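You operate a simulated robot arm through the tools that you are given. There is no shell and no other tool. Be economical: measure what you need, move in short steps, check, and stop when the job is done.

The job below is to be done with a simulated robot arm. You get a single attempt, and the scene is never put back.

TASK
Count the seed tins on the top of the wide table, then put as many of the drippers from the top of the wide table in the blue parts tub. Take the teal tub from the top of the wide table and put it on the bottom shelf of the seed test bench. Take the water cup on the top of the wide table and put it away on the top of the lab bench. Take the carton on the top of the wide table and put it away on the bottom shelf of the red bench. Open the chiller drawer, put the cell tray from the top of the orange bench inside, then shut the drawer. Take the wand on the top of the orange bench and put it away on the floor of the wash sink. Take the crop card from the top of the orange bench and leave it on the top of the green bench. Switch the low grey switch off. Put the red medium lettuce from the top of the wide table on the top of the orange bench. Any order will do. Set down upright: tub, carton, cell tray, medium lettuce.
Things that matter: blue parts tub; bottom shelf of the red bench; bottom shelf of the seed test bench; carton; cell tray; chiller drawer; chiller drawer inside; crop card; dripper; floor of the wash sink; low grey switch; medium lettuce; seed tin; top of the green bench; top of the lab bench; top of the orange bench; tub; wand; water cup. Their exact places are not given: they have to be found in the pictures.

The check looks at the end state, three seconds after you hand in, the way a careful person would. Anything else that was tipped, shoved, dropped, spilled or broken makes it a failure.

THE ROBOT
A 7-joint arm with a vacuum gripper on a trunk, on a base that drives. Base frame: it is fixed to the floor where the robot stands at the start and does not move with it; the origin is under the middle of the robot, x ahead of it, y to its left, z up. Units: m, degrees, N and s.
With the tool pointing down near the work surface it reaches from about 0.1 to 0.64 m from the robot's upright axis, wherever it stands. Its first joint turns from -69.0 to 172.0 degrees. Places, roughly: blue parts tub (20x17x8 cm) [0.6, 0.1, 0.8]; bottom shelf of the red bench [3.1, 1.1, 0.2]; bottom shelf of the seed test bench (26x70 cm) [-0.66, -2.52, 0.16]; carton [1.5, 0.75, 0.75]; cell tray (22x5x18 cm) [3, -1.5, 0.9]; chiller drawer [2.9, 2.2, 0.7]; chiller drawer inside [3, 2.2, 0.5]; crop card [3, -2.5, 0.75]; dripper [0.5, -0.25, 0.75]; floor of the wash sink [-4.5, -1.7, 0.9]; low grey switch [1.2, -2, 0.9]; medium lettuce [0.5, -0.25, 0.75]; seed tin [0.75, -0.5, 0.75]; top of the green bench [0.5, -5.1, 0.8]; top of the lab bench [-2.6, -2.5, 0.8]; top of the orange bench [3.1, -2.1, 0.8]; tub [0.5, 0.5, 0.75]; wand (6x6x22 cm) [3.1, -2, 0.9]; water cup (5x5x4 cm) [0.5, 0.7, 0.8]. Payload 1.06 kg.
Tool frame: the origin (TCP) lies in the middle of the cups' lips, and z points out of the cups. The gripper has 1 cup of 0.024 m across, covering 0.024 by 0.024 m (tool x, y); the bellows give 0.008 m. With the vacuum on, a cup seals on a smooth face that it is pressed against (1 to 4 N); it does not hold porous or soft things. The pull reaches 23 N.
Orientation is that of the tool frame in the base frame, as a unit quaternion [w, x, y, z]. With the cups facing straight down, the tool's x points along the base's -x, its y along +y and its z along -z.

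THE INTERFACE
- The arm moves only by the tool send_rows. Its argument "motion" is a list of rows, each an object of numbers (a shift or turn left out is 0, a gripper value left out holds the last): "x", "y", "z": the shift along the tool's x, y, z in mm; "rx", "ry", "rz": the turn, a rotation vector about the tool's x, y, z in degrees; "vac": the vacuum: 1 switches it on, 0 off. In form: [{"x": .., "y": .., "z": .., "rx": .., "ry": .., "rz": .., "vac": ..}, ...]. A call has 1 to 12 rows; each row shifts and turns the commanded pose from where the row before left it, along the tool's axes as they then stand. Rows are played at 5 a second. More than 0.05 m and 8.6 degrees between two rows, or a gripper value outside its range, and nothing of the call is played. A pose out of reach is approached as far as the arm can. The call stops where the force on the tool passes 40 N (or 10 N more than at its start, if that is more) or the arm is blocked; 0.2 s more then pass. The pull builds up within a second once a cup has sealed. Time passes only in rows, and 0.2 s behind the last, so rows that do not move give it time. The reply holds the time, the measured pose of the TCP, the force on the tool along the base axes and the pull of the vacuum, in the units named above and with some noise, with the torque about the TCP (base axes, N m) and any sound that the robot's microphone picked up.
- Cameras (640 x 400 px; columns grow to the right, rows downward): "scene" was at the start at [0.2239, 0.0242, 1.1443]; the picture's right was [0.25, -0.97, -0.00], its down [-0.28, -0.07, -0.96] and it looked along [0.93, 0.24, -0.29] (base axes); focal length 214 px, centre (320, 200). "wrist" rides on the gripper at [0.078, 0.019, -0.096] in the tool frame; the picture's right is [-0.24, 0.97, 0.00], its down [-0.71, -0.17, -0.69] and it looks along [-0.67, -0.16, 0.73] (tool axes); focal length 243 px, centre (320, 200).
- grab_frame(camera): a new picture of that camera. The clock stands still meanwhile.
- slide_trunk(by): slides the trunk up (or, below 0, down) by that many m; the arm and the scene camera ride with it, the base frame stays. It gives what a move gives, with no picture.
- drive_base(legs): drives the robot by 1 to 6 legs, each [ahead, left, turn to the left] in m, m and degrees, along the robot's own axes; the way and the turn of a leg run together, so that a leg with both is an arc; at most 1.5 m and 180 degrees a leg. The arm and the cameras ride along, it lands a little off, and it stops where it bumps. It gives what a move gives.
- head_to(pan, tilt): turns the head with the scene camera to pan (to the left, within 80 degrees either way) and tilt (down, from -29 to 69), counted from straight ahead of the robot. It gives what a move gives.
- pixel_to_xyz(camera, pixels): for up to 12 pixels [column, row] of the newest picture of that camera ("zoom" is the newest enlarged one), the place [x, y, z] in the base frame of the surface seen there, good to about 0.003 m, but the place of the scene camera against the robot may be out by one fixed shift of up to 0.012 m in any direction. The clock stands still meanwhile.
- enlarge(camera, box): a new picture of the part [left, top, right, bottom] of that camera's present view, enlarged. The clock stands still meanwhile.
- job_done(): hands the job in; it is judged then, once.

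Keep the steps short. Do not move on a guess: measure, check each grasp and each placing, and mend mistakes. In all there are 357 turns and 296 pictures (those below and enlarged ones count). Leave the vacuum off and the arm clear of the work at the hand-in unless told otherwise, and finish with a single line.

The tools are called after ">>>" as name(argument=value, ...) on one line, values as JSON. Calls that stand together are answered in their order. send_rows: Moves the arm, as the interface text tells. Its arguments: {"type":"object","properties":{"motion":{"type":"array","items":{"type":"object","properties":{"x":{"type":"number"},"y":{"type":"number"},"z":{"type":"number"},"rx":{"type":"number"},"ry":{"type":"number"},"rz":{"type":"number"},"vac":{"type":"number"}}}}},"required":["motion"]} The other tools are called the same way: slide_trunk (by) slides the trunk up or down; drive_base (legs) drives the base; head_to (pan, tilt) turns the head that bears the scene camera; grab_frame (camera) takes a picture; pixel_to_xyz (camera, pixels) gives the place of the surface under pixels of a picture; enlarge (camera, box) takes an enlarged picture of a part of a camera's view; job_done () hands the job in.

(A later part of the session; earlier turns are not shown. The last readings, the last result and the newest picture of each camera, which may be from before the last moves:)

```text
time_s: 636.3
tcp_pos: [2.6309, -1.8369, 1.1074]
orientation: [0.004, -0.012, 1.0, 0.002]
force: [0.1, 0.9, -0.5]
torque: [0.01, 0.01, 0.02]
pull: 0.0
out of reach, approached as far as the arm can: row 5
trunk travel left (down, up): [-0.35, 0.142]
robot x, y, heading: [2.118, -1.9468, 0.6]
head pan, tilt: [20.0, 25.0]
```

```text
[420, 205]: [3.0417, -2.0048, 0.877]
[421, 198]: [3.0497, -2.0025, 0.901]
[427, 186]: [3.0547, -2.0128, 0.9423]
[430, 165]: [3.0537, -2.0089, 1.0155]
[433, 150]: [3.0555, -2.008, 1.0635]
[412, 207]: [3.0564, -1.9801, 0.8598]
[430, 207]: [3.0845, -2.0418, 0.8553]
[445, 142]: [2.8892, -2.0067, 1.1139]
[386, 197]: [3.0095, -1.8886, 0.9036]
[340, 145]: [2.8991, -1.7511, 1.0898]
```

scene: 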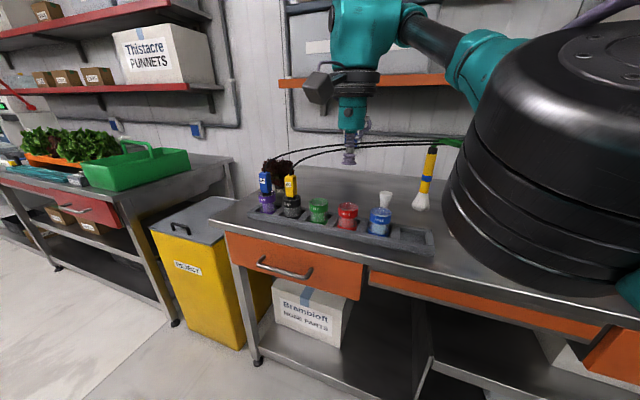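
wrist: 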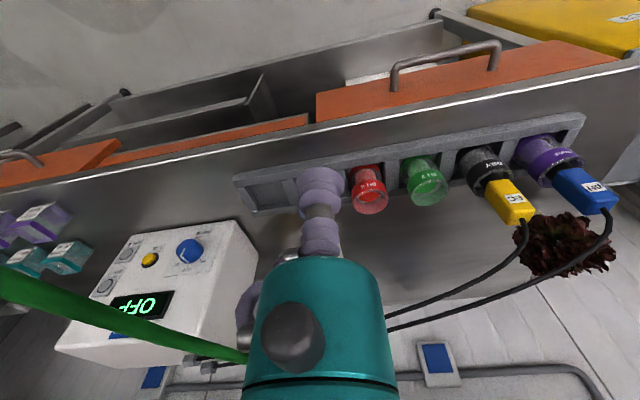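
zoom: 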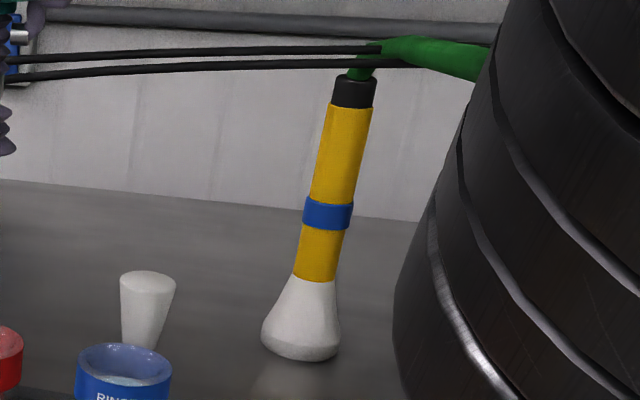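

The wand stands at (3.067, -2.01), z 0.855–1.075. I'll grip its handle horizontally at z≈0.97. Retract and turn the tool horizontal.

>>> send_rows(motion=[{"x": 45, "y": -30}, {"x": 45, "y": -40}, {"y": -40}, {"ry": -8.2}, {"ry": -8.2}, {"ry": -8.2}, {"ry": -8.2}, {"ry": -8.2}, {"ry": -8.2}, {"ry": -8.2}, {"ry": -8.2}, {"ry": -8.2}])

>>> send_rows(motion=[{"ry": -8.2}, {"ry": -8}, {"x": 40}, {"x": 40}, {"x": 40}])

>>> drive_base(legs=[[0, -0.04, -0.6]])

>>> grab_frame(camera="scene")

>>> grab_frame(camera="wrist")

```text
refused: row 1 steps farther than a row can; nothing moved
```

```text
time_s: 637.5
tcp_pos: [2.5124, -1.839, 1.0706]
orientation: [0.145, -0.01, 0.989, 0.002]
force: [0.0, -0.6, 0.2]
torque: [0.01, -0.02, 0.03]
pull: 0.0
trunk travel left (down, up): [-0.35, 0.142]
robot x, y, heading: [2.1181, -1.946, 0.6]
head pan, tilt: [20.0, 25.0]
```

```text
time_s: 638.6
tcp_pos: [2.5163, -1.8819, 1.0719]
orientation: [0.146, -0.006, 0.989, 0.001]
force: [-0.2, -0.1, 0.4]
torque: [0.01, 0.0, -0.01]
pull: 0.0
trunk travel left (down, up): [-0.35, 0.142]
robot x, y, heading: [2.1237, -1.9854, -0.3]
head pan, tilt: [20.0, 25.0]
```

```text
96 pictures are left
```

scene: 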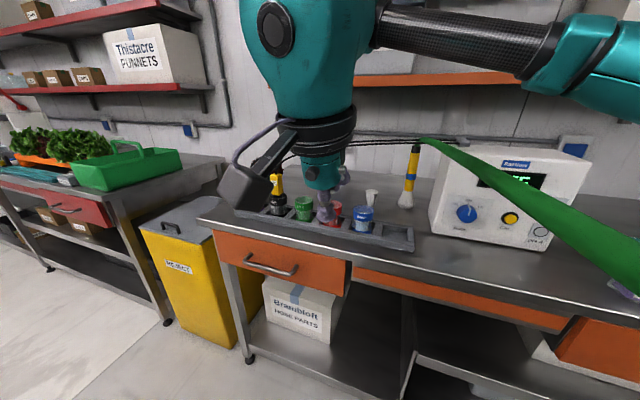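

```text
95 pictures are left
```

wrist: 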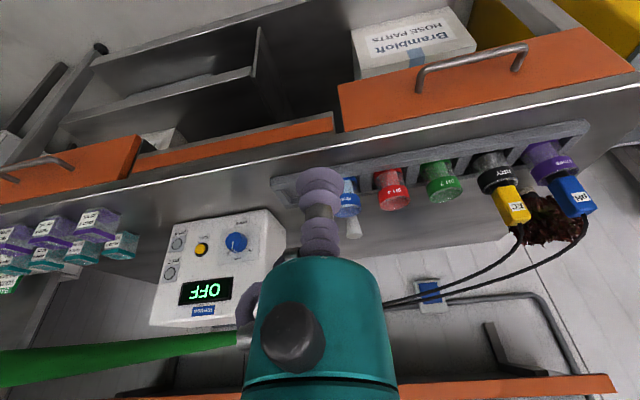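

Continue turning to horizontal.

>>> send_rows(motion=[{"ry": -8.2}, {"ry": -8.2}, {"ry": -8.2}, {"ry": -8.2}, {"ry": -8.2}, {"ry": -8.2}, {"ry": -8.2}, {"ry": -8.2}, {"ry": -8.2}, {"y": -40}, {"y": -40}, {"y": -43}])

>>> send_rows(motion=[{"x": 35}, {"x": 35}, {"x": 28}])

>>> grab_frame(camera="wrist")

>>> grab_frame(camera="scene")

```text
time_s: 641.2
tcp_pos: [2.5164, -2.0076, 1.0712]
orientation: [0.711, -0.004, 0.704, 0.005]
force: [-0.6, -0.2, 0.5]
torque: [0.01, 0.0, 0.0]
pull: 0.0
trunk travel left (down, up): [-0.35, 0.142]
robot x, y, heading: [2.1183, -1.9849, -0.2]
head pan, tilt: [20.0, 25.0]
```

```text
time_s: 642.0
tcp_pos: [2.5194, -2.0045, 0.9728]
orientation: [0.71, -0.003, 0.704, 0.004]
force: [0.0, 0.9, 0.3]
torque: [0.01, -0.01, -0.01]
pull: 0.1
trunk travel left (down, up): [-0.35, 0.142]
robot x, y, heading: [2.1164, -1.9836, -0.1]
head pan, tilt: [20.0, 25.0]
```

```text
94 pictures are left
```

wrist: 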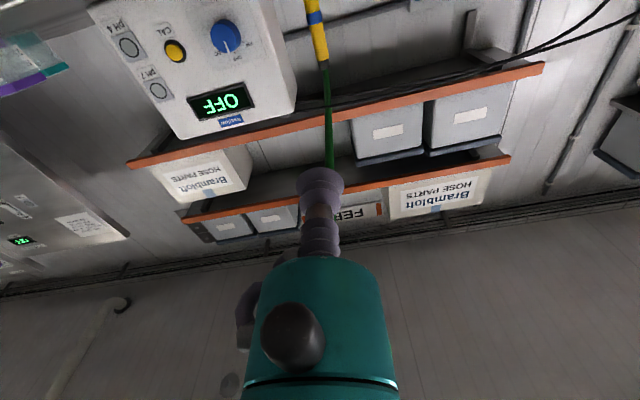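

```text
93 pictures are left
```

scene: 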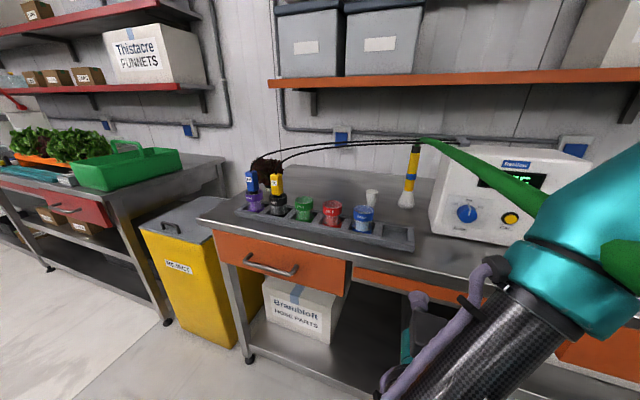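

>>> pixel_to_xyz(camera="wrist", pixels=[[318, 40], [314, 17], [311, 5], [324, 56], [309, 40], [327, 38]])

>>> pixel_to_xyz(camera="scene", pixels=[[410, 178], [406, 200], [412, 160], [440, 210], [430, 240], [441, 150], [413, 245], [412, 225]])

```text
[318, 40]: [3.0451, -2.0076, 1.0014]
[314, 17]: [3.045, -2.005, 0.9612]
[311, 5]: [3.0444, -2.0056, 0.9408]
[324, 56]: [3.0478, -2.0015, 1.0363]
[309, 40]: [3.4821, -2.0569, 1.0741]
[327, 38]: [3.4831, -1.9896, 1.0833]
```

```text
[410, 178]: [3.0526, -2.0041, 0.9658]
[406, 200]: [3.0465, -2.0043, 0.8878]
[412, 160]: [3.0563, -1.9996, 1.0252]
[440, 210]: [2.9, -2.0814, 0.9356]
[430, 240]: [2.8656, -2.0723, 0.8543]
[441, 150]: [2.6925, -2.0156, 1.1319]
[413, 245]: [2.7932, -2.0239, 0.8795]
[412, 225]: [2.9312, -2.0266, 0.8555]
```

Handle front face at (3.045, -2.006). Drive ahead 0.3 and look.

>>> drive_base(legs=[[0.3, 0, 0]])

>>> grab_frame(camera="scene")

>>> grab_frame(camera="wrist")

```text
time_s: 644.0
tcp_pos: [2.819, -2.007, 0.9738]
orientation: [0.71, -0.002, 0.704, 0.002]
force: [-0.2, -0.6, 0.0]
torque: [0.0, -0.01, 0.01]
pull: 0.1
trunk travel left (down, up): [-0.35, 0.142]
robot x, y, heading: [2.4185, -1.9845, -0.3]
head pan, tilt: [20.0, 25.0]
```

```text
92 pictures are left
```

scene: 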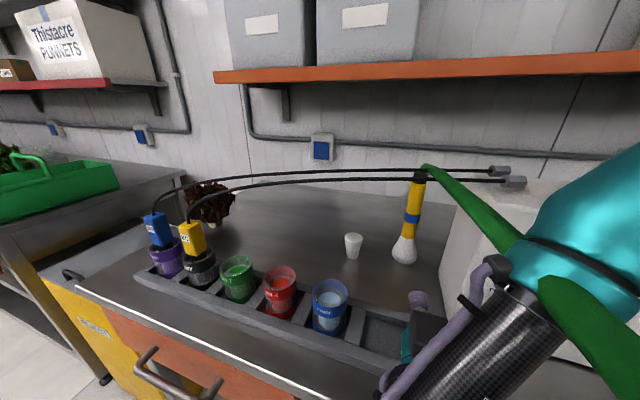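

```text
91 pictures are left
```

wrist: 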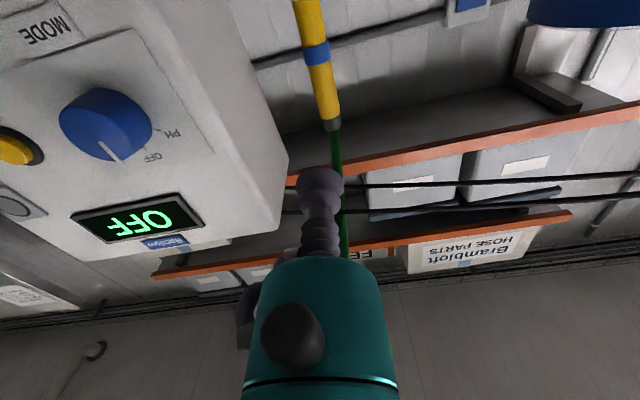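

>>> pixel_to_xyz(camera="scene", pixels=[[380, 171], [350, 180], [450, 172], [440, 181], [500, 172], [600, 200], [560, 300], [480, 340]])

>>> pixel_to_xyz(camera="wrist", pixels=[[316, 55], [327, 110], [312, 20], [288, 165]])

```text
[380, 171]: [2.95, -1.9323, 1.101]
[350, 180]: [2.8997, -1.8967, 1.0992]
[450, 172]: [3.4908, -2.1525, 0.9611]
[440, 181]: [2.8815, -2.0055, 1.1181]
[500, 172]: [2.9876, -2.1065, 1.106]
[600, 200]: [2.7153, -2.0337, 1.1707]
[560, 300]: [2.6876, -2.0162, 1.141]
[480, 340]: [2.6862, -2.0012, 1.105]
```

```text
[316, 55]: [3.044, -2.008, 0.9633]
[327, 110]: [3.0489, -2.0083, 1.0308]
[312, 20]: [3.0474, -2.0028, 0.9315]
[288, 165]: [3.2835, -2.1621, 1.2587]
```

Elbow is currently ahead of the wrist; a more extended arm is safer under the cables. Back the base 0.1 and extend part-way, then check.

>>> drive_base(legs=[[-0.1, 0, 0]])

>>> send_rows(motion=[{"z": 40}, {"z": 40}, {"z": 40}, {"z": 40}, {"z": 40}])

>>> grab_frame(camera="scene")

```text
time_s: 645.1
tcp_pos: [2.7198, -2.0063, 0.9729]
orientation: [0.711, -0.003, 0.703, 0.003]
force: [0.6, -0.4, 0.2]
torque: [0.06, -0.02, 0.0]
pull: 0.1
trunk travel left (down, up): [-0.35, 0.142]
robot x, y, heading: [2.3176, -1.9868, -0.3]
head pan, tilt: [20.0, 25.0]
```

```text
time_s: 646.2
tcp_pos: [2.8794, -2.0067, 0.9724]
orientation: [0.705, -0.004, 0.709, 0.002]
force: [-13.6, -6.6, 11.0]
torque: [-0.46, 2.43, 0.8]
pull: 0.1
trunk travel left (down, up): [-0.35, 0.142]
robot x, y, heading: [2.321, -1.9854, -0.3]
head pan, tilt: [20.0, 25.0]
stopped in row 5: the force on the tool passed its limit at 78 N (the readings are from after the stop); the commanded pose is now the measured one
```

```text
90 pictures are left
```

scene: 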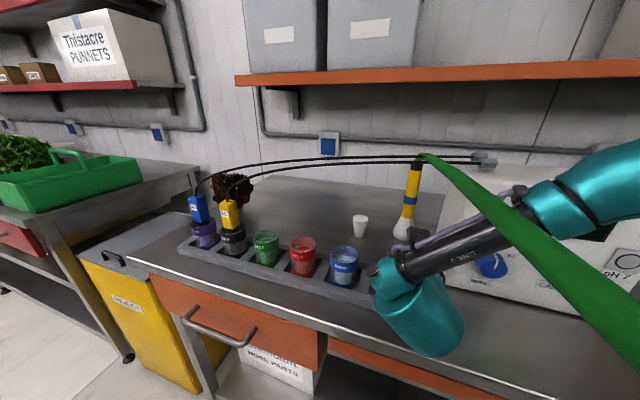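

Collision (likely the camera box on the rack). Back off and check whether the rack moved.

>>> send_rows(motion=[{"z": -15}, {"z": -35}, {"z": -40}, {"z": -40}])

>>> drive_base(legs=[[-0.2, 0, 0]])

>>> grab_frame(camera="scene")

>>> pixel_to_xyz(camera="scene", pixels=[[410, 178], [413, 245], [412, 225], [240, 210], [440, 210], [413, 232]])

>>> enlarge(camera="scene", box=[220, 130, 470, 270])

```text
time_s: 647.2
tcp_pos: [2.7502, -2.0073, 0.9723]
orientation: [0.705, -0.003, 0.709, 0.002]
force: [0.4, 0.9, -0.1]
torque: [0.0, 0.01, 0.01]
pull: 0.0
trunk travel left (down, up): [-0.35, 0.142]
robot x, y, heading: [2.3176, -1.9884, -0.2]
head pan, tilt: [20.0, 25.0]
```

```text
time_s: 648.8
tcp_pos: [2.5486, -2.0067, 0.9714]
orientation: [0.705, -0.003, 0.709, 0.002]
force: [0.7, 0.7, 0.4]
torque: [0.01, -0.02, -0.03]
pull: 0.0
trunk travel left (down, up): [-0.35, 0.142]
robot x, y, heading: [2.1183, -1.9852, -0.5]
head pan, tilt: [20.0, 25.0]
```

```text
89 pictures are left
```

scene: 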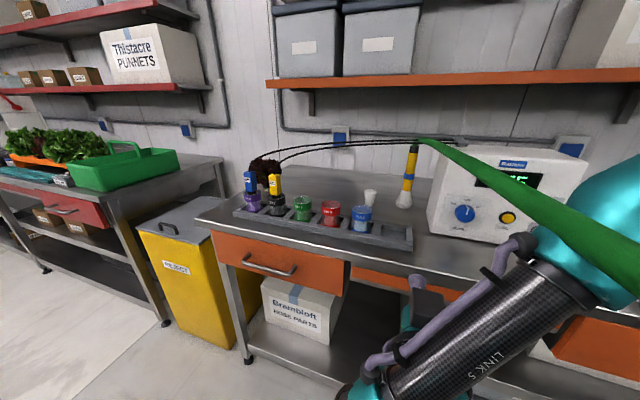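

```text
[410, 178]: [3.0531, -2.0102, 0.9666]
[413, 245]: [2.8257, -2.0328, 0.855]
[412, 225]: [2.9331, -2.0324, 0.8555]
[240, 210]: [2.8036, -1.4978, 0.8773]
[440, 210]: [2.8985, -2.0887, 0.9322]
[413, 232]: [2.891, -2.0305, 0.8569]
```

```text
2.56 times, centred on (345, 200) of scene
```

zoom: 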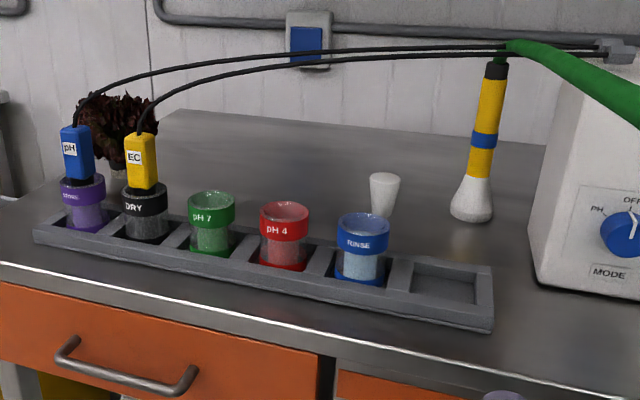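

The contact was the camera box on the rack end; nothing moved. Roll the tool +90° so its camera is on the left, raise to z≈1.0.

>>> send_rows(motion=[{"rz": 8.2, "x": -10}, {"rz": 8.2}, {"rz": 8.2}, {"rz": 8.2}, {"rz": 8.2}, {"rz": 8.2}, {"rz": 8.2}, {"rz": 8.2}, {"rz": 8.2}, {"rz": 8.2}, {"rz": 8.2}])

>>> grab_frame(camera="wrist")

>>> pixel_to_xyz(camera="scene", pixels=[[361, 207], [352, 212], [370, 213], [405, 175], [371, 192]])

```text
time_s: 651.2
tcp_pos: [2.5486, -2.0074, 0.9826]
orientation: [0.495, 0.501, 0.502, 0.502]
force: [0.1, 0.2, 0.7]
torque: [0.0, 0.0, 0.01]
pull: 0.2
trunk travel left (down, up): [-0.35, 0.142]
robot x, y, heading: [2.1186, -1.9864, -0.5]
head pan, tilt: [20.0, 25.0]
```

```text
87 pictures are left
```

wrist: 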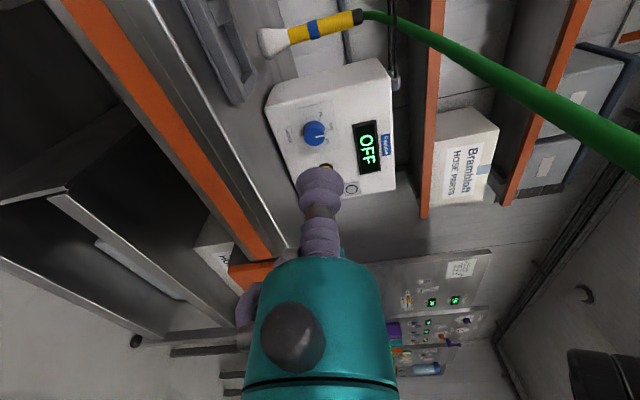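

```text
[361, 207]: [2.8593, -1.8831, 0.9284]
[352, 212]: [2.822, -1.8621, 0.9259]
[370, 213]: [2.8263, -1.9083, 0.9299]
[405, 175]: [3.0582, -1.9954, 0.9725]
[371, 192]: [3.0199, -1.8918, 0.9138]
```

Camera now at left. Raise 18 mm, drive ahead 0.24, then advance the arm in stages.

>>> send_rows(motion=[{"y": 18}])

>>> drive_base(legs=[[0.24, 0, 0.4]])

>>> send_rows(motion=[{"z": 30}, {"z": 30}, {"z": 30}])

>>> grab_frame(camera="scene")

>>> grab_frame(camera="wrist")

```text
time_s: 651.6
tcp_pos: [2.5499, -2.0084, 1.0014]
orientation: [0.496, 0.5, 0.502, 0.501]
force: [0.3, 0.2, 0.0]
torque: [0.01, -0.03, 0.0]
pull: 0.0
trunk travel left (down, up): [-0.35, 0.142]
robot x, y, heading: [2.1199, -1.9854, -0.4]
head pan, tilt: [20.0, 25.0]
```

```text
time_s: 653.4
tcp_pos: [2.7895, -2.0099, 0.9994]
orientation: [0.496, 0.5, 0.504, 0.5]
force: [-0.4, -0.3, 0.0]
torque: [0.01, 0.01, -0.01]
pull: 0.0
trunk travel left (down, up): [-0.35, 0.142]
robot x, y, heading: [2.3567, -1.9899, -0.7]
head pan, tilt: [20.0, 25.0]
```

```text
time_s: 654.2
tcp_pos: [2.8814, -2.0092, 0.997]
orientation: [0.496, 0.5, 0.503, 0.501]
force: [-0.7, -0.7, 0.0]
torque: [0.0, -0.02, -0.02]
pull: 0.1
trunk travel left (down, up): [-0.35, 0.142]
robot x, y, heading: [2.3594, -1.9856, -0.1]
head pan, tilt: [20.0, 25.0]
```

```text
86 pictures are left
```

scene: 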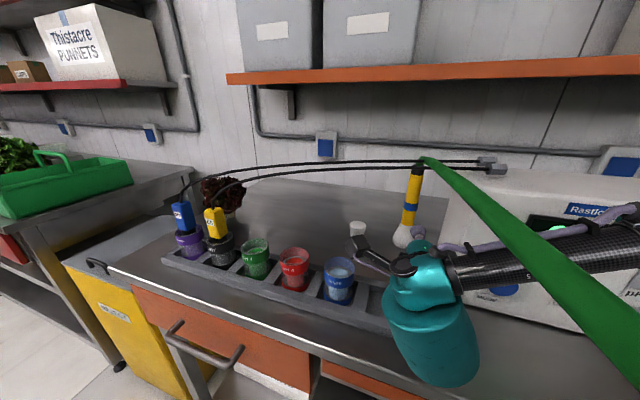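

```text
85 pictures are left
```

wrist: 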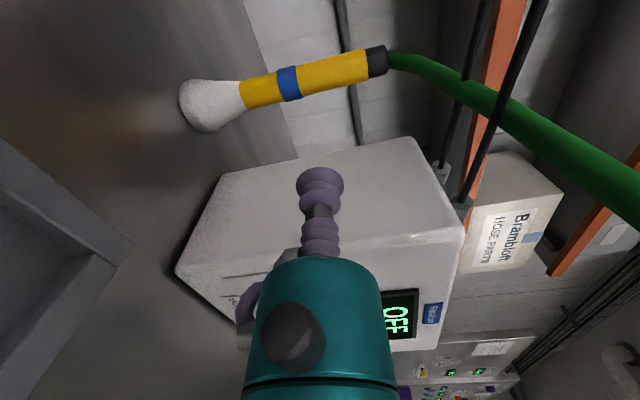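

>>> pixel_to_xyz(camera="scene", pixels=[[430, 260], [470, 265], [520, 255], [570, 250], [620, 240], [520, 225], [600, 215], [430, 345]])

>>> pixel_to_xyz(camera="wrist", pixels=[[330, 72], [290, 82], [260, 92], [355, 65]])

```text
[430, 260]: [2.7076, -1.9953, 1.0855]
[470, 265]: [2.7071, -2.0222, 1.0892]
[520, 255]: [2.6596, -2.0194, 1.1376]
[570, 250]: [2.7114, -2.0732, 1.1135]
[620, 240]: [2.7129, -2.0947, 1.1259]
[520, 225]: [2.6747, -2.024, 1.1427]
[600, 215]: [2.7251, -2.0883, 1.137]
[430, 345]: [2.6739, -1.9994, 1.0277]
```

```text
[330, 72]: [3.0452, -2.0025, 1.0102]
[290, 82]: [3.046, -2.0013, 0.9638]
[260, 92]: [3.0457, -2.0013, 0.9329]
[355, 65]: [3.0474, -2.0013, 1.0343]
```

Handle axis y≈-2.002. Shift 7 mm left, 15 mm down, advance 100 mm carefully.

>>> send_rows(motion=[{"x": 7, "y": -15}, {"z": 25}, {"z": 25}, {"z": 25}, {"z": 25}])

>>> grab_frame(camera="scene")

>>> pixel_to_xyz(camera="scene", pixels=[[470, 235], [520, 225], [570, 220], [430, 240], [425, 225], [450, 225], [490, 215]])

```text
time_s: 655.4
tcp_pos: [2.9801, -2.0006, 0.9837]
orientation: [0.496, 0.5, 0.503, 0.501]
force: [-1.0, -0.3, 0.1]
torque: [-0.02, -0.01, 0.02]
pull: 0.0
trunk travel left (down, up): [-0.35, 0.142]
robot x, y, heading: [2.3568, -1.9871, -0.3]
head pan, tilt: [20.0, 25.0]
```

```text
84 pictures are left
```

scene: 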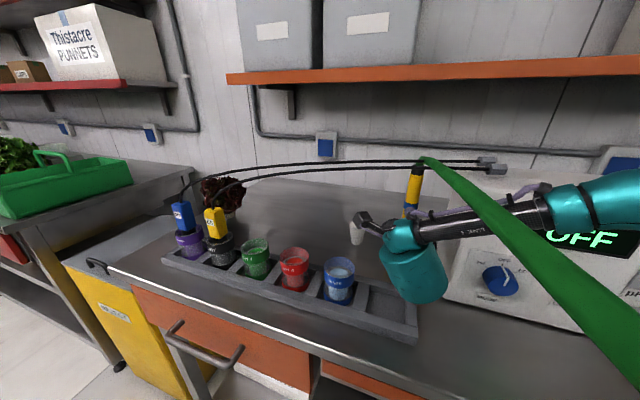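

```text
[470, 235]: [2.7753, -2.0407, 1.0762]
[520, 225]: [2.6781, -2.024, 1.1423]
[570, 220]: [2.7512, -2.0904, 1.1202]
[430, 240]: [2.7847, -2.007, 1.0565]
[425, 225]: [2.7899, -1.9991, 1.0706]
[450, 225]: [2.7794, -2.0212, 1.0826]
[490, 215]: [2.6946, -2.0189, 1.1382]
```

Clear. Final approach with vacuum on: a brisk last step so it seals before the wand can tip.

>>> send_rows(motion=[{"z": 28, "vac": 1}, {"z": 43}, {}, {}])

>>> grab_frame(camera="scene")

```text
time_s: 656.4
tcp_pos: [3.0516, -1.9981, 0.9839]
orientation: [0.496, 0.5, 0.503, 0.502]
force: [-1.4, -1.2, 0.3]
torque: [-0.03, -0.03, 0.01]
pull: 0.0
trunk travel left (down, up): [-0.35, 0.142]
robot x, y, heading: [2.361, -1.9855, -0.5]
head pan, tilt: [20.0, 25.0]
```

```text
83 pictures are left
```

scene: 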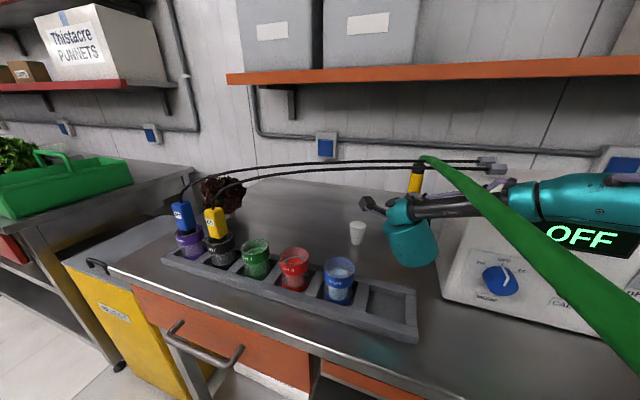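

Contact 1.4 N, wand still standing. Press a little more.

>>> send_rows(motion=[{"z": 3}, {}])

>>> send_rows(motion=[{"z": 4}, {}])

>>> grab_frame(camera="wrist")

```text
time_s: 657.0
tcp_pos: [3.0544, -1.999, 0.9832]
orientation: [0.496, 0.499, 0.503, 0.502]
force: [-0.3, -0.6, 0.0]
torque: [0.02, 0.01, -0.01]
pull: 0.0
trunk travel left (down, up): [-0.35, 0.142]
robot x, y, heading: [2.3576, -1.9856, -0.5]
head pan, tilt: [20.0, 25.0]
```

```text
time_s: 657.6
tcp_pos: [3.0593, -1.9983, 0.9843]
orientation: [0.496, 0.499, 0.503, 0.502]
force: [-1.5, -0.4, 0.2]
torque: [-0.01, 0.01, -0.01]
pull: 0.0
trunk travel left (down, up): [-0.35, 0.142]
robot x, y, heading: [2.3561, -1.9885, -0.2]
head pan, tilt: [20.0, 25.0]
```

```text
82 pictures are left
```

wrist: 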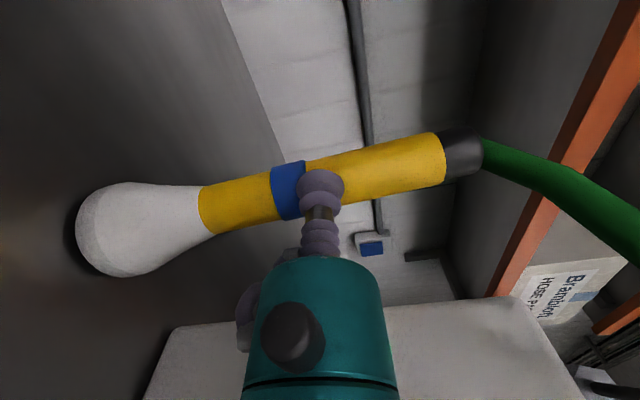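

The cup straddles the blue band's edge. Back off, go 22 mm up onto the plain yellow part, centre, and retry.

>>> send_rows(motion=[{"z": -30}, {"y": 22}, {}])

>>> grab_frame(camera="wrist")

>>> pixel_to_xyz(camera="wrist", pixels=[[300, 140], [330, 130], [360, 125], [240, 155]])

```text
time_s: 658.4
tcp_pos: [3.0283, -1.9995, 1.0067]
orientation: [0.496, 0.499, 0.503, 0.501]
force: [-0.3, 0.6, 0.6]
torque: [0.0, -0.04, -0.04]
pull: 0.1
trunk travel left (down, up): [-0.35, 0.142]
robot x, y, heading: [2.3586, -1.9844, -0.1]
head pan, tilt: [20.0, 25.0]
```

```text
81 pictures are left
```

wrist: 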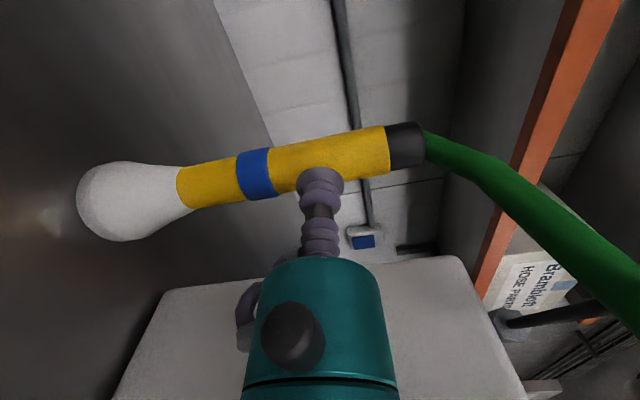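

```text
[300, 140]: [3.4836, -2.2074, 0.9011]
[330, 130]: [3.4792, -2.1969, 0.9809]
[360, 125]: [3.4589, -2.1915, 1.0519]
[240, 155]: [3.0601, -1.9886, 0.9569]
```

>>> pixel_to_xyz(camera="wrist", pixels=[[300, 165], [340, 155], [370, 152], [215, 185], [300, 150], [300, 182], [370, 135], [370, 170]])

```text
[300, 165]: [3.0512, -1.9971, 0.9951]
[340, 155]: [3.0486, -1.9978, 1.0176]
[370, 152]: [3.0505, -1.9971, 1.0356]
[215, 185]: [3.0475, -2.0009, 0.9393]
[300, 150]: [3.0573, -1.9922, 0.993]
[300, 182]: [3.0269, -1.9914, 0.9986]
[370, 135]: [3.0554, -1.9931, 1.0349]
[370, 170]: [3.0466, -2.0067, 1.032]
```

Handle axis is y≈-2.0045; I was 5 mm off. Correct and press again.

>>> send_rows(motion=[{"x": -5}, {"z": 28}, {}, {}])

>>> send_rows(motion=[{"z": 4}, {}, {}])

```text
time_s: 659.4
tcp_pos: [3.0564, -2.0062, 1.0051]
orientation: [0.496, 0.5, 0.503, 0.501]
force: [-1.0, -0.4, -0.1]
torque: [-0.01, 0.0, 0.01]
pull: 0.1
trunk travel left (down, up): [-0.35, 0.142]
robot x, y, heading: [2.3579, -1.9841, -0.3]
head pan, tilt: [20.0, 25.0]
```

```text
time_s: 660.2
tcp_pos: [3.0608, -2.0056, 1.0064]
orientation: [0.496, 0.5, 0.504, 0.501]
force: [-0.1, 0.4, 0.3]
torque: [-0.02, 0.01, 0.02]
pull: 0.0
trunk travel left (down, up): [-0.35, 0.142]
robot x, y, heading: [2.3582, -1.9838, -0.4]
head pan, tilt: [20.0, 25.0]
```

>>> grab_frame(camera="wrist")

>>> enlarge(camera="scene", box=[330, 140, 480, 280])

```text
80 pictures are left
```

wrist: 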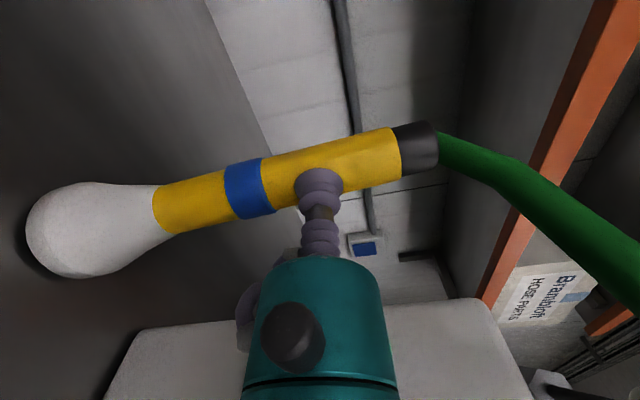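

```text
2.86 times, centred on (405, 210) of scene
```

zoom: 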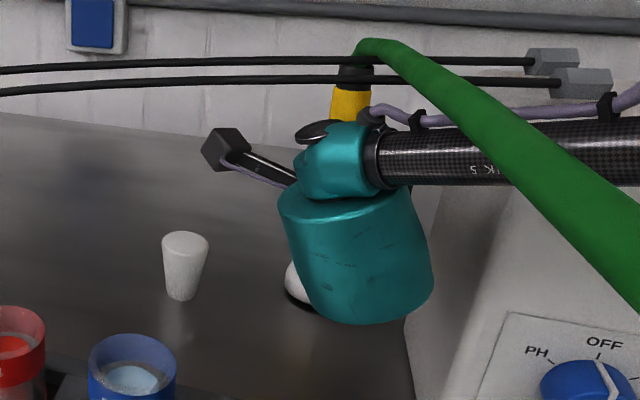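

Curved handle doesn't seal. The top end is a flat cap, so I'll try from straight above. Retract and return the tool to pointing down.

>>> send_rows(motion=[{"z": -30, "vac": 0}, {"z": -45}, {"z": -45}, {"z": -45}])

>>> drive_base(legs=[[-0.24, 0, 0]])

>>> send_rows(motion=[{"rz": -8.2}, {"rz": -8.2}, {"rz": -8.2}, {"rz": -8.2}, {"rz": -8.2}, {"rz": -8.2}, {"rz": -8.2}, {"rz": -8.2}, {"rz": -8.2}, {"rz": -8.2}, {"rz": -8}])

>>> send_rows(motion=[{"ry": 8.2, "x": -20}, {"ry": 8.2, "x": -20}, {"ry": 8.2}, {"ry": 8.2}, {"ry": 8.2}, {"ry": 8.2}, {"ry": 8.2}, {"ry": 8.2}, {"ry": 8.2}, {"ry": 8.2}, {"ry": 8.2}])

>>> grab_frame(camera="scene")

```text
time_s: 661.2
tcp_pos: [2.8951, -2.006, 1.006]
orientation: [0.496, 0.499, 0.503, 0.501]
force: [0.6, -0.5, -0.3]
torque: [0.0, 0.01, 0.01]
pull: 0.1
trunk travel left (down, up): [-0.35, 0.142]
robot x, y, heading: [2.3613, -1.985, -0.5]
head pan, tilt: [20.0, 25.0]
```

```text
time_s: 663.0
tcp_pos: [2.6563, -2.0069, 1.0066]
orientation: [0.498, 0.5, 0.502, 0.5]
force: [0.0, -0.4, -0.6]
torque: [-0.03, 0.02, 0.0]
pull: 0.1
trunk travel left (down, up): [-0.35, 0.142]
robot x, y, heading: [2.1206, -1.9846, -0.6]
head pan, tilt: [20.0, 25.0]
```

```text
time_s: 665.4
tcp_pos: [2.6577, -2.0052, 1.0062]
orientation: [0.705, -0.001, 0.709, 0.001]
force: [0.8, -0.6, -0.8]
torque: [0.01, -0.04, 0.02]
pull: 0.1
trunk travel left (down, up): [-0.35, 0.142]
robot x, y, heading: [2.1236, -1.9867, -0.8]
head pan, tilt: [20.0, 25.0]
```

```text
time_s: 667.8
tcp_pos: [2.66, -2.0062, 1.0458]
orientation: [-0.006, -0.002, 1.0, 0.001]
force: [-0.2, -0.9, -0.4]
torque: [0.01, 0.0, 0.0]
pull: 0.0
trunk travel left (down, up): [-0.35, 0.142]
robot x, y, heading: [2.1168, -1.9849, -0.4]
head pan, tilt: [20.0, 25.0]
```

```text
78 pictures are left
```

scene: 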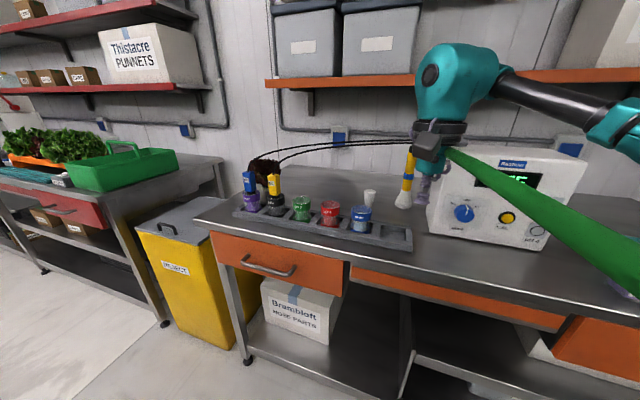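

Wand still standing. Raise (trunk +0.07, arm +45), drive ahead 0.34 to come over the wand's top.

>>> slide_trunk(by=0.07)

>>> send_rows(motion=[{"z": -25}, {"z": -20}, {"x": 30}])

>>> drive_base(legs=[[0.34, 0, 0]])

>>> grab_frame(camera="wrist")

```text
time_s: 668.9
tcp_pos: [2.6621, -2.0069, 1.1143]
orientation: [-0.005, -0.003, 1.0, 0.001]
force: [0.0, -0.3, -0.9]
torque: [0.03, 0.01, -0.01]
pull: 0.0
trunk travel left (down, up): [-0.42, 0.072]
robot x, y, heading: [2.1186, -1.9818, -0.7]
head pan, tilt: [20.0, 25.0]
```

```text
time_s: 669.7
tcp_pos: [2.6304, -2.0075, 1.1625]
orientation: [-0.004, -0.001, 1.0, 0.001]
force: [0.2, 0.4, -0.4]
torque: [-0.01, 0.0, -0.02]
pull: 0.0
trunk travel left (down, up): [-0.42, 0.072]
robot x, y, heading: [2.1173, -1.9842, -0.6]
head pan, tilt: [20.0, 25.0]
```

```text
time_s: 671.9
tcp_pos: [2.9733, -2.0075, 1.1605]
orientation: [-0.006, -0.003, 1.0, 0.0]
force: [0.2, 0.8, -0.6]
torque: [0.05, 0.03, -0.03]
pull: 0.1
trunk travel left (down, up): [-0.42, 0.072]
robot x, y, heading: [2.4584, -1.9881, -0.5]
head pan, tilt: [20.0, 25.0]
```

```text
77 pictures are left
```

wrist: 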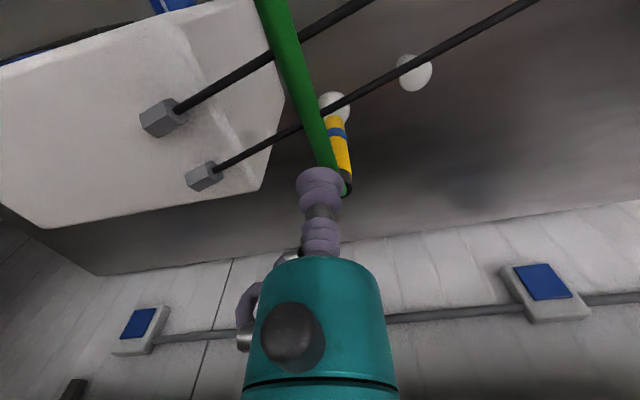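

>>> pixel_to_xyz(camera="wrist", pixels=[[349, 183], [347, 174], [351, 188], [342, 160], [345, 195], [338, 135]])

>>> enlarge(camera="wrist", box=[300, 120, 390, 210])

```text
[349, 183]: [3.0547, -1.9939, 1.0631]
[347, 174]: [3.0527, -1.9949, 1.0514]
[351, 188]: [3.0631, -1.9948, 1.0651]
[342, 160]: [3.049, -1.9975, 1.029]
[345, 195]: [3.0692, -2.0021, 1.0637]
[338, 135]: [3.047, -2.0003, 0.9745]
```

```text
4.44 times, centred on (345, 165) of wrist
```

zoom: 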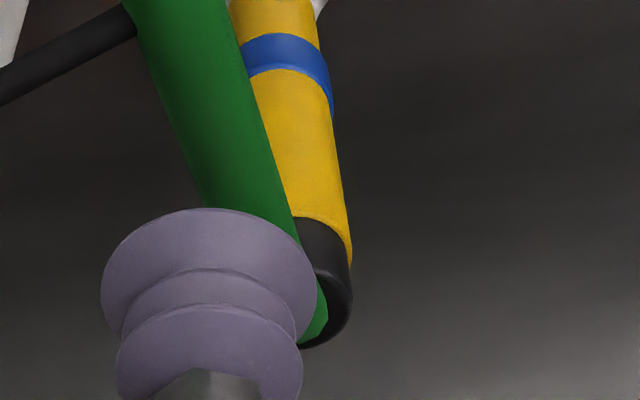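

Cap top z≈1.065 at about (3.061, -2.003). Move over and descend.

>>> send_rows(motion=[{"x": -40, "y": 4.5}, {"x": -40}, {"x": -8, "vac": 1}, {"z": 40}, {"z": 35}, {"z": 12}])

>>> send_rows(motion=[{"z": 6}, {"z": 4}, {}, {}])

```text
time_s: 673.3
tcp_pos: [3.029, -2.024, 1.0588]
orientation: [-0.004, -0.003, 1.0, 0.0]
force: [0.8, -1.2, 0.1]
torque: [0.0, -0.02, 0.0]
pull: 0.0
out of reach, approached as far as the arm can: row 2, 3
trunk travel left (down, up): [-0.42, 0.072]
robot x, y, heading: [2.4595, -1.9857, -0.5]
head pan, tilt: [20.0, 25.0]
```

```text
time_s: 674.3
tcp_pos: [3.0305, -2.0239, 1.0505]
orientation: [-0.004, -0.004, 1.0, 0.0]
force: [-0.1, 0.6, -0.3]
torque: [0.02, 0.01, 0.01]
pull: 0.1
trunk travel left (down, up): [-0.42, 0.072]
robot x, y, heading: [2.4575, -1.9838, -0.4]
head pan, tilt: [20.0, 25.0]
```

Reach fell short. Raise straight up, lower the trunk 0.06 and retry.

>>> send_rows(motion=[{"z": -40}, {"z": -40}, {"z": -30}, {"y": 10, "z": -15}])

>>> slide_trunk(by=-0.06)

>>> send_rows(motion=[{"x": -20, "y": 10}, {"x": -15}])

```text
time_s: 675.3
tcp_pos: [3.012, -2.0086, 1.1734]
orientation: [-0.005, -0.003, 1.0, 0.001]
force: [0.4, 1.2, 1.0]
torque: [-0.01, 0.02, 0.02]
pull: 0.0
out of reach, approached as far as the arm can: row 3
trunk travel left (down, up): [-0.42, 0.072]
robot x, y, heading: [2.4618, -1.9881, -0.5]
head pan, tilt: [20.0, 25.0]
```

```text
time_s: 676.3
tcp_pos: [3.0126, -2.0105, 1.1112]
orientation: [-0.004, -0.003, 1.0, 0.0]
force: [0.4, 0.6, -0.7]
torque: [-0.01, -0.02, -0.01]
pull: 0.1
trunk travel left (down, up): [-0.36, 0.132]
robot x, y, heading: [2.4597, -1.9847, -0.3]
head pan, tilt: [20.0, 25.0]
```

```text
time_s: 676.9
tcp_pos: [3.0301, -2.0073, 1.1119]
orientation: [-0.003, -0.004, 1.0, 0.002]
force: [0.6, -0.1, -0.3]
torque: [0.01, -0.01, -0.02]
pull: 0.1
out of reach, approached as far as the arm can: row 1, 2
trunk travel left (down, up): [-0.36, 0.132]
robot x, y, heading: [2.461, -1.9868, -0.3]
head pan, tilt: [20.0, 25.0]
```

Reach limit; move the base 3 cm closer.

>>> drive_base(legs=[[0.032, 0, 0]])

>>> grab_frame(camera="wrist")

>>> pixel_to_xyz(camera="wrist", pixels=[[345, 190], [350, 180], [352, 195], [340, 170], [360, 190]])

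```text
time_s: 677.7
tcp_pos: [3.0618, -2.0062, 1.1112]
orientation: [-0.005, -0.003, 1.0, 0.001]
force: [-0.5, 0.0, 0.2]
torque: [0.01, 0.06, 0.01]
pull: 0.1
trunk travel left (down, up): [-0.36, 0.132]
robot x, y, heading: [2.4924, -1.9871, -0.4]
head pan, tilt: [20.0, 25.0]
```

```text
75 pictures are left
```

wrist: 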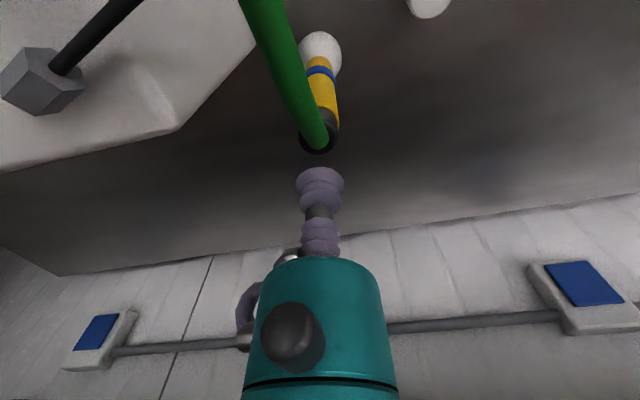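

```text
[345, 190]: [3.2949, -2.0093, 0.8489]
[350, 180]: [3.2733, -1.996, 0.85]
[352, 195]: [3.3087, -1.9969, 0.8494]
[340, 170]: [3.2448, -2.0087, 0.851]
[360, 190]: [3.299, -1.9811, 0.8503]
```

>>> pixel_to_xyz(camera="wrist", pixels=[[302, 140], [315, 152], [337, 132], [333, 122], [319, 140], [307, 125]])

```text
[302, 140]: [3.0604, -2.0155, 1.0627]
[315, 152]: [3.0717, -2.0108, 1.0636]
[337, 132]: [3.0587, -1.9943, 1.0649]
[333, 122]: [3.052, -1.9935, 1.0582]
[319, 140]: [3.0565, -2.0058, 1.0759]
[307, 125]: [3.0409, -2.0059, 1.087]
```

TCP is centred over the cap. Descend with vacuum.

>>> send_rows(motion=[{"x": 1, "y": 1, "vac": 1}, {"z": 30}, {"z": 12}, {"z": 5}, {"z": 3}, {}, {}, {}])

```text
time_s: 679.5
tcp_pos: [3.0595, -2.0058, 1.063]
orientation: [-0.004, -0.004, 1.0, 0.001]
force: [1.8, 1.4, 14.6]
torque: [0.0, -0.1, -0.01]
pull: 23.0
trunk travel left (down, up): [-0.36, 0.132]
robot x, y, heading: [2.4948, -1.9853, -0.3]
head pan, tilt: [20.0, 25.0]
```

Sealed on the cap. Lift and feel the weight.

>>> send_rows(motion=[{"z": -10}, {"z": -20}, {"z": -20}])

>>> slide_trunk(by=0.13)

```text
time_s: 680.3
tcp_pos: [3.0584, -2.0058, 1.1114]
orientation: [-0.004, -0.004, 1.0, 0.001]
force: [-0.5, 0.2, -3.5]
torque: [0.01, 0.0, -0.02]
pull: 22.8
trunk travel left (down, up): [-0.36, 0.132]
robot x, y, heading: [2.4917, -1.9849, -0.5]
head pan, tilt: [20.0, 25.0]
```

```text
time_s: 681.9
tcp_pos: [2.9554, -2.0055, 1.4217]
orientation: [0.171, -0.005, 0.985, 0.0]
force: [-0.1, 0.3, -3.7]
torque: [0.02, 0.15, -0.01]
pull: 23.3
trunk travel left (down, up): [-0.49, 0.002]
robot x, y, heading: [2.4891, -1.987, -0.2]
head pan, tilt: [20.0, 25.0]
```

The wand is now high (TCP 1.42). Check the scene.

>>> grab_frame(camera="scene")

```text
74 pictures are left
```

scene: 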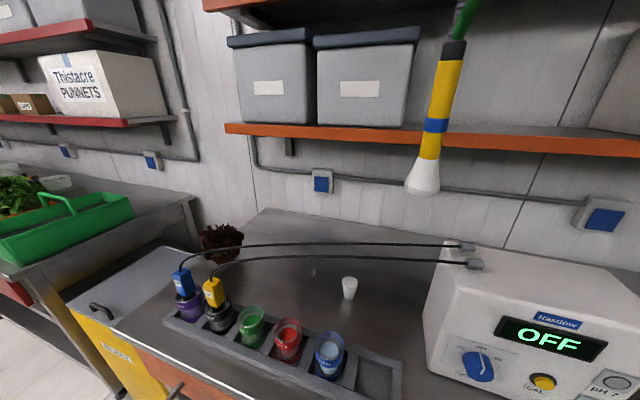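

Clear of everything. Back off, lower the trunk a bit, and drive west along y≈-1.15.

>>> drive_base(legs=[[-0.4, 0, 0.3]])

>>> send_rows(motion=[{"z": 20, "ry": 5}, {"z": 20, "ry": 5}, {"z": 20, "ry": 5}, {"z": 20, "ry": 4.7}, {"x": 30}, {"x": 30}])

>>> drive_base(legs=[[0, 0.83, 0], [-1.4, 0, 0], [-0.8, 0, 0]])

>>> grab_frame(camera="wrist")

```text
time_s: 684.4
tcp_pos: [2.5534, -2.0023, 1.4235]
orientation: [0.172, -0.005, 0.985, 0.0]
force: [-0.2, 0.1, -2.9]
torque: [0.0, 0.12, 0.0]
pull: 23.0
trunk travel left (down, up): [-0.49, 0.002]
robot x, y, heading: [2.0864, -1.9838, -0.5]
head pan, tilt: [20.0, 25.0]
```

```text
time_s: 685.8
tcp_pos: [2.4938, -2.0044, 1.3337]
orientation: [0.002, -0.004, 1.0, 0.0]
force: [0.5, 1.0, -4.1]
torque: [0.0, -0.05, -0.01]
pull: 22.9
out of reach, approached as far as the arm can: row 1, 4
trunk travel left (down, up): [-0.49, 0.002]
robot x, y, heading: [2.0936, -1.9859, -0.6]
head pan, tilt: [20.0, 25.0]
```

```text
time_s: 704.1
tcp_pos: [0.2817, -1.1294, 1.3336]
orientation: [0.001, 0.002, 1.0, -0.002]
force: [0.4, 1.2, -4.0]
torque: [-0.01, 0.0, -0.02]
pull: 23.0
trunk travel left (down, up): [-0.49, 0.002]
robot x, y, heading: [-0.1229, -1.1018, -1.1]
head pan, tilt: [20.0, 25.0]
```

```text
73 pictures are left
```

wrist: 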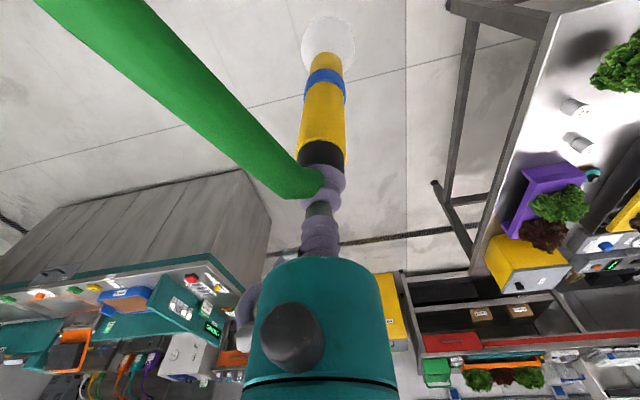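

Turn around to face west and look.

>>> drive_base(legs=[[0, 0, -90], [0, 0, -89]])

>>> head_to(pan=15, tilt=12)

>>> grab_frame(camera="scene")

```text
time_s: 712.2
tcp_pos: [-0.5263, -1.0725, 1.3344]
orientation: [-0.001, 1.0, -0.011, -0.001]
force: [0.1, -1.4, -3.0]
torque: [0.0, -0.03, 0.01]
pull: 22.8
trunk travel left (down, up): [-0.49, 0.002]
robot x, y, heading: [-0.1212, -1.1072, 177.7]
head pan, tilt: [20.0, 25.0]
```

```text
time_s: 713.0
tcp_pos: [-0.5274, -1.0733, 1.335]
orientation: [-0.001, 1.0, -0.011, -0.001]
force: [-0.4, -0.6, -3.2]
torque: [0.01, 0.02, 0.0]
pull: 22.7
trunk travel left (down, up): [-0.49, 0.002]
robot x, y, heading: [-0.1223, -1.1053, 177.6]
head pan, tilt: [15.0, 12.0]
```

```text
72 pictures are left
```

scene: 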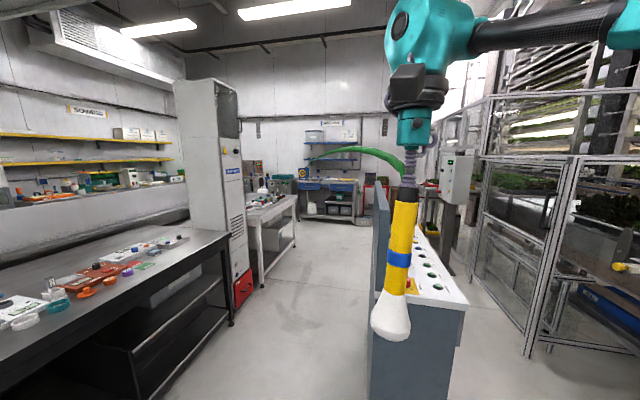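

>>> pixel_to_xyz(camera="scene", pixels=[[372, 330], [375, 200], [230, 310], [300, 200], [260, 285], [330, 185], [350, 225], [315, 160], [440, 350], [233, 232], [296, 198], [330, 240]])

>>> enlarge(camera="scene", box=[230, 110, 400, 240])

```text
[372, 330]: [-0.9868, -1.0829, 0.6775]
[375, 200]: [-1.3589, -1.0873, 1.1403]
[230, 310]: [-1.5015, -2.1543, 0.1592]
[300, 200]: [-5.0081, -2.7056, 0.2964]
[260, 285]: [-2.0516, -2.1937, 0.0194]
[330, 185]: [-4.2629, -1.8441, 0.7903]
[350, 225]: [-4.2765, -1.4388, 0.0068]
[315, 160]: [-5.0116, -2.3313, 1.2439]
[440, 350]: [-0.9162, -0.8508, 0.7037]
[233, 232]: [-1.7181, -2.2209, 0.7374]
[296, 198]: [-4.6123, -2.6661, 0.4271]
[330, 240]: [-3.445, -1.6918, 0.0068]
```

```text
3.08 times, centred on (315, 175) of scene
```

zoom: 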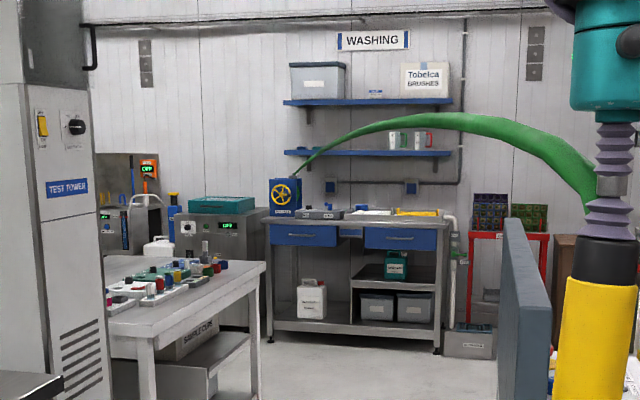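

Corridor between y≈-1.1 (console) and -2.15 (benches). Drive along y≈-1.63 to the wash bench.

>>> drive_base(legs=[[0, 0.53, 2], [1.4, 0, 0], [1.4, 0, 0], [0.7, 0, 0]])

>>> head_to(pan=10, tilt=40)

>>> grab_frame(camera="scene")

```text
time_s: 734.7
tcp_pos: [-4.0228, -1.744, 1.3341]
orientation: [-0.001, 0.999, 0.036, -0.002]
force: [-0.8, 0.2, -3.9]
torque: [-0.03, 0.01, 0.03]
pull: 23.3
trunk travel left (down, up): [-0.49, 0.002]
robot x, y, heading: [-3.6171, -1.736, -176.9]
head pan, tilt: [15.0, 12.0]
```

```text
time_s: 735.6
tcp_pos: [-4.0232, -1.7437, 1.3353]
orientation: [-0.001, 0.999, 0.036, -0.001]
force: [0.7, 0.5, -2.9]
torque: [0.02, 0.01, -0.03]
pull: 22.6
trunk travel left (down, up): [-0.49, 0.002]
robot x, y, heading: [-3.6172, -1.736, -176.5]
head pan, tilt: [10.0, 40.0]
```

```text
70 pictures are left
```

scene: 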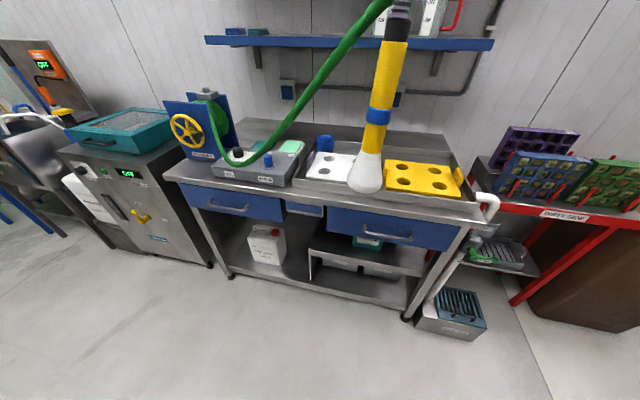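

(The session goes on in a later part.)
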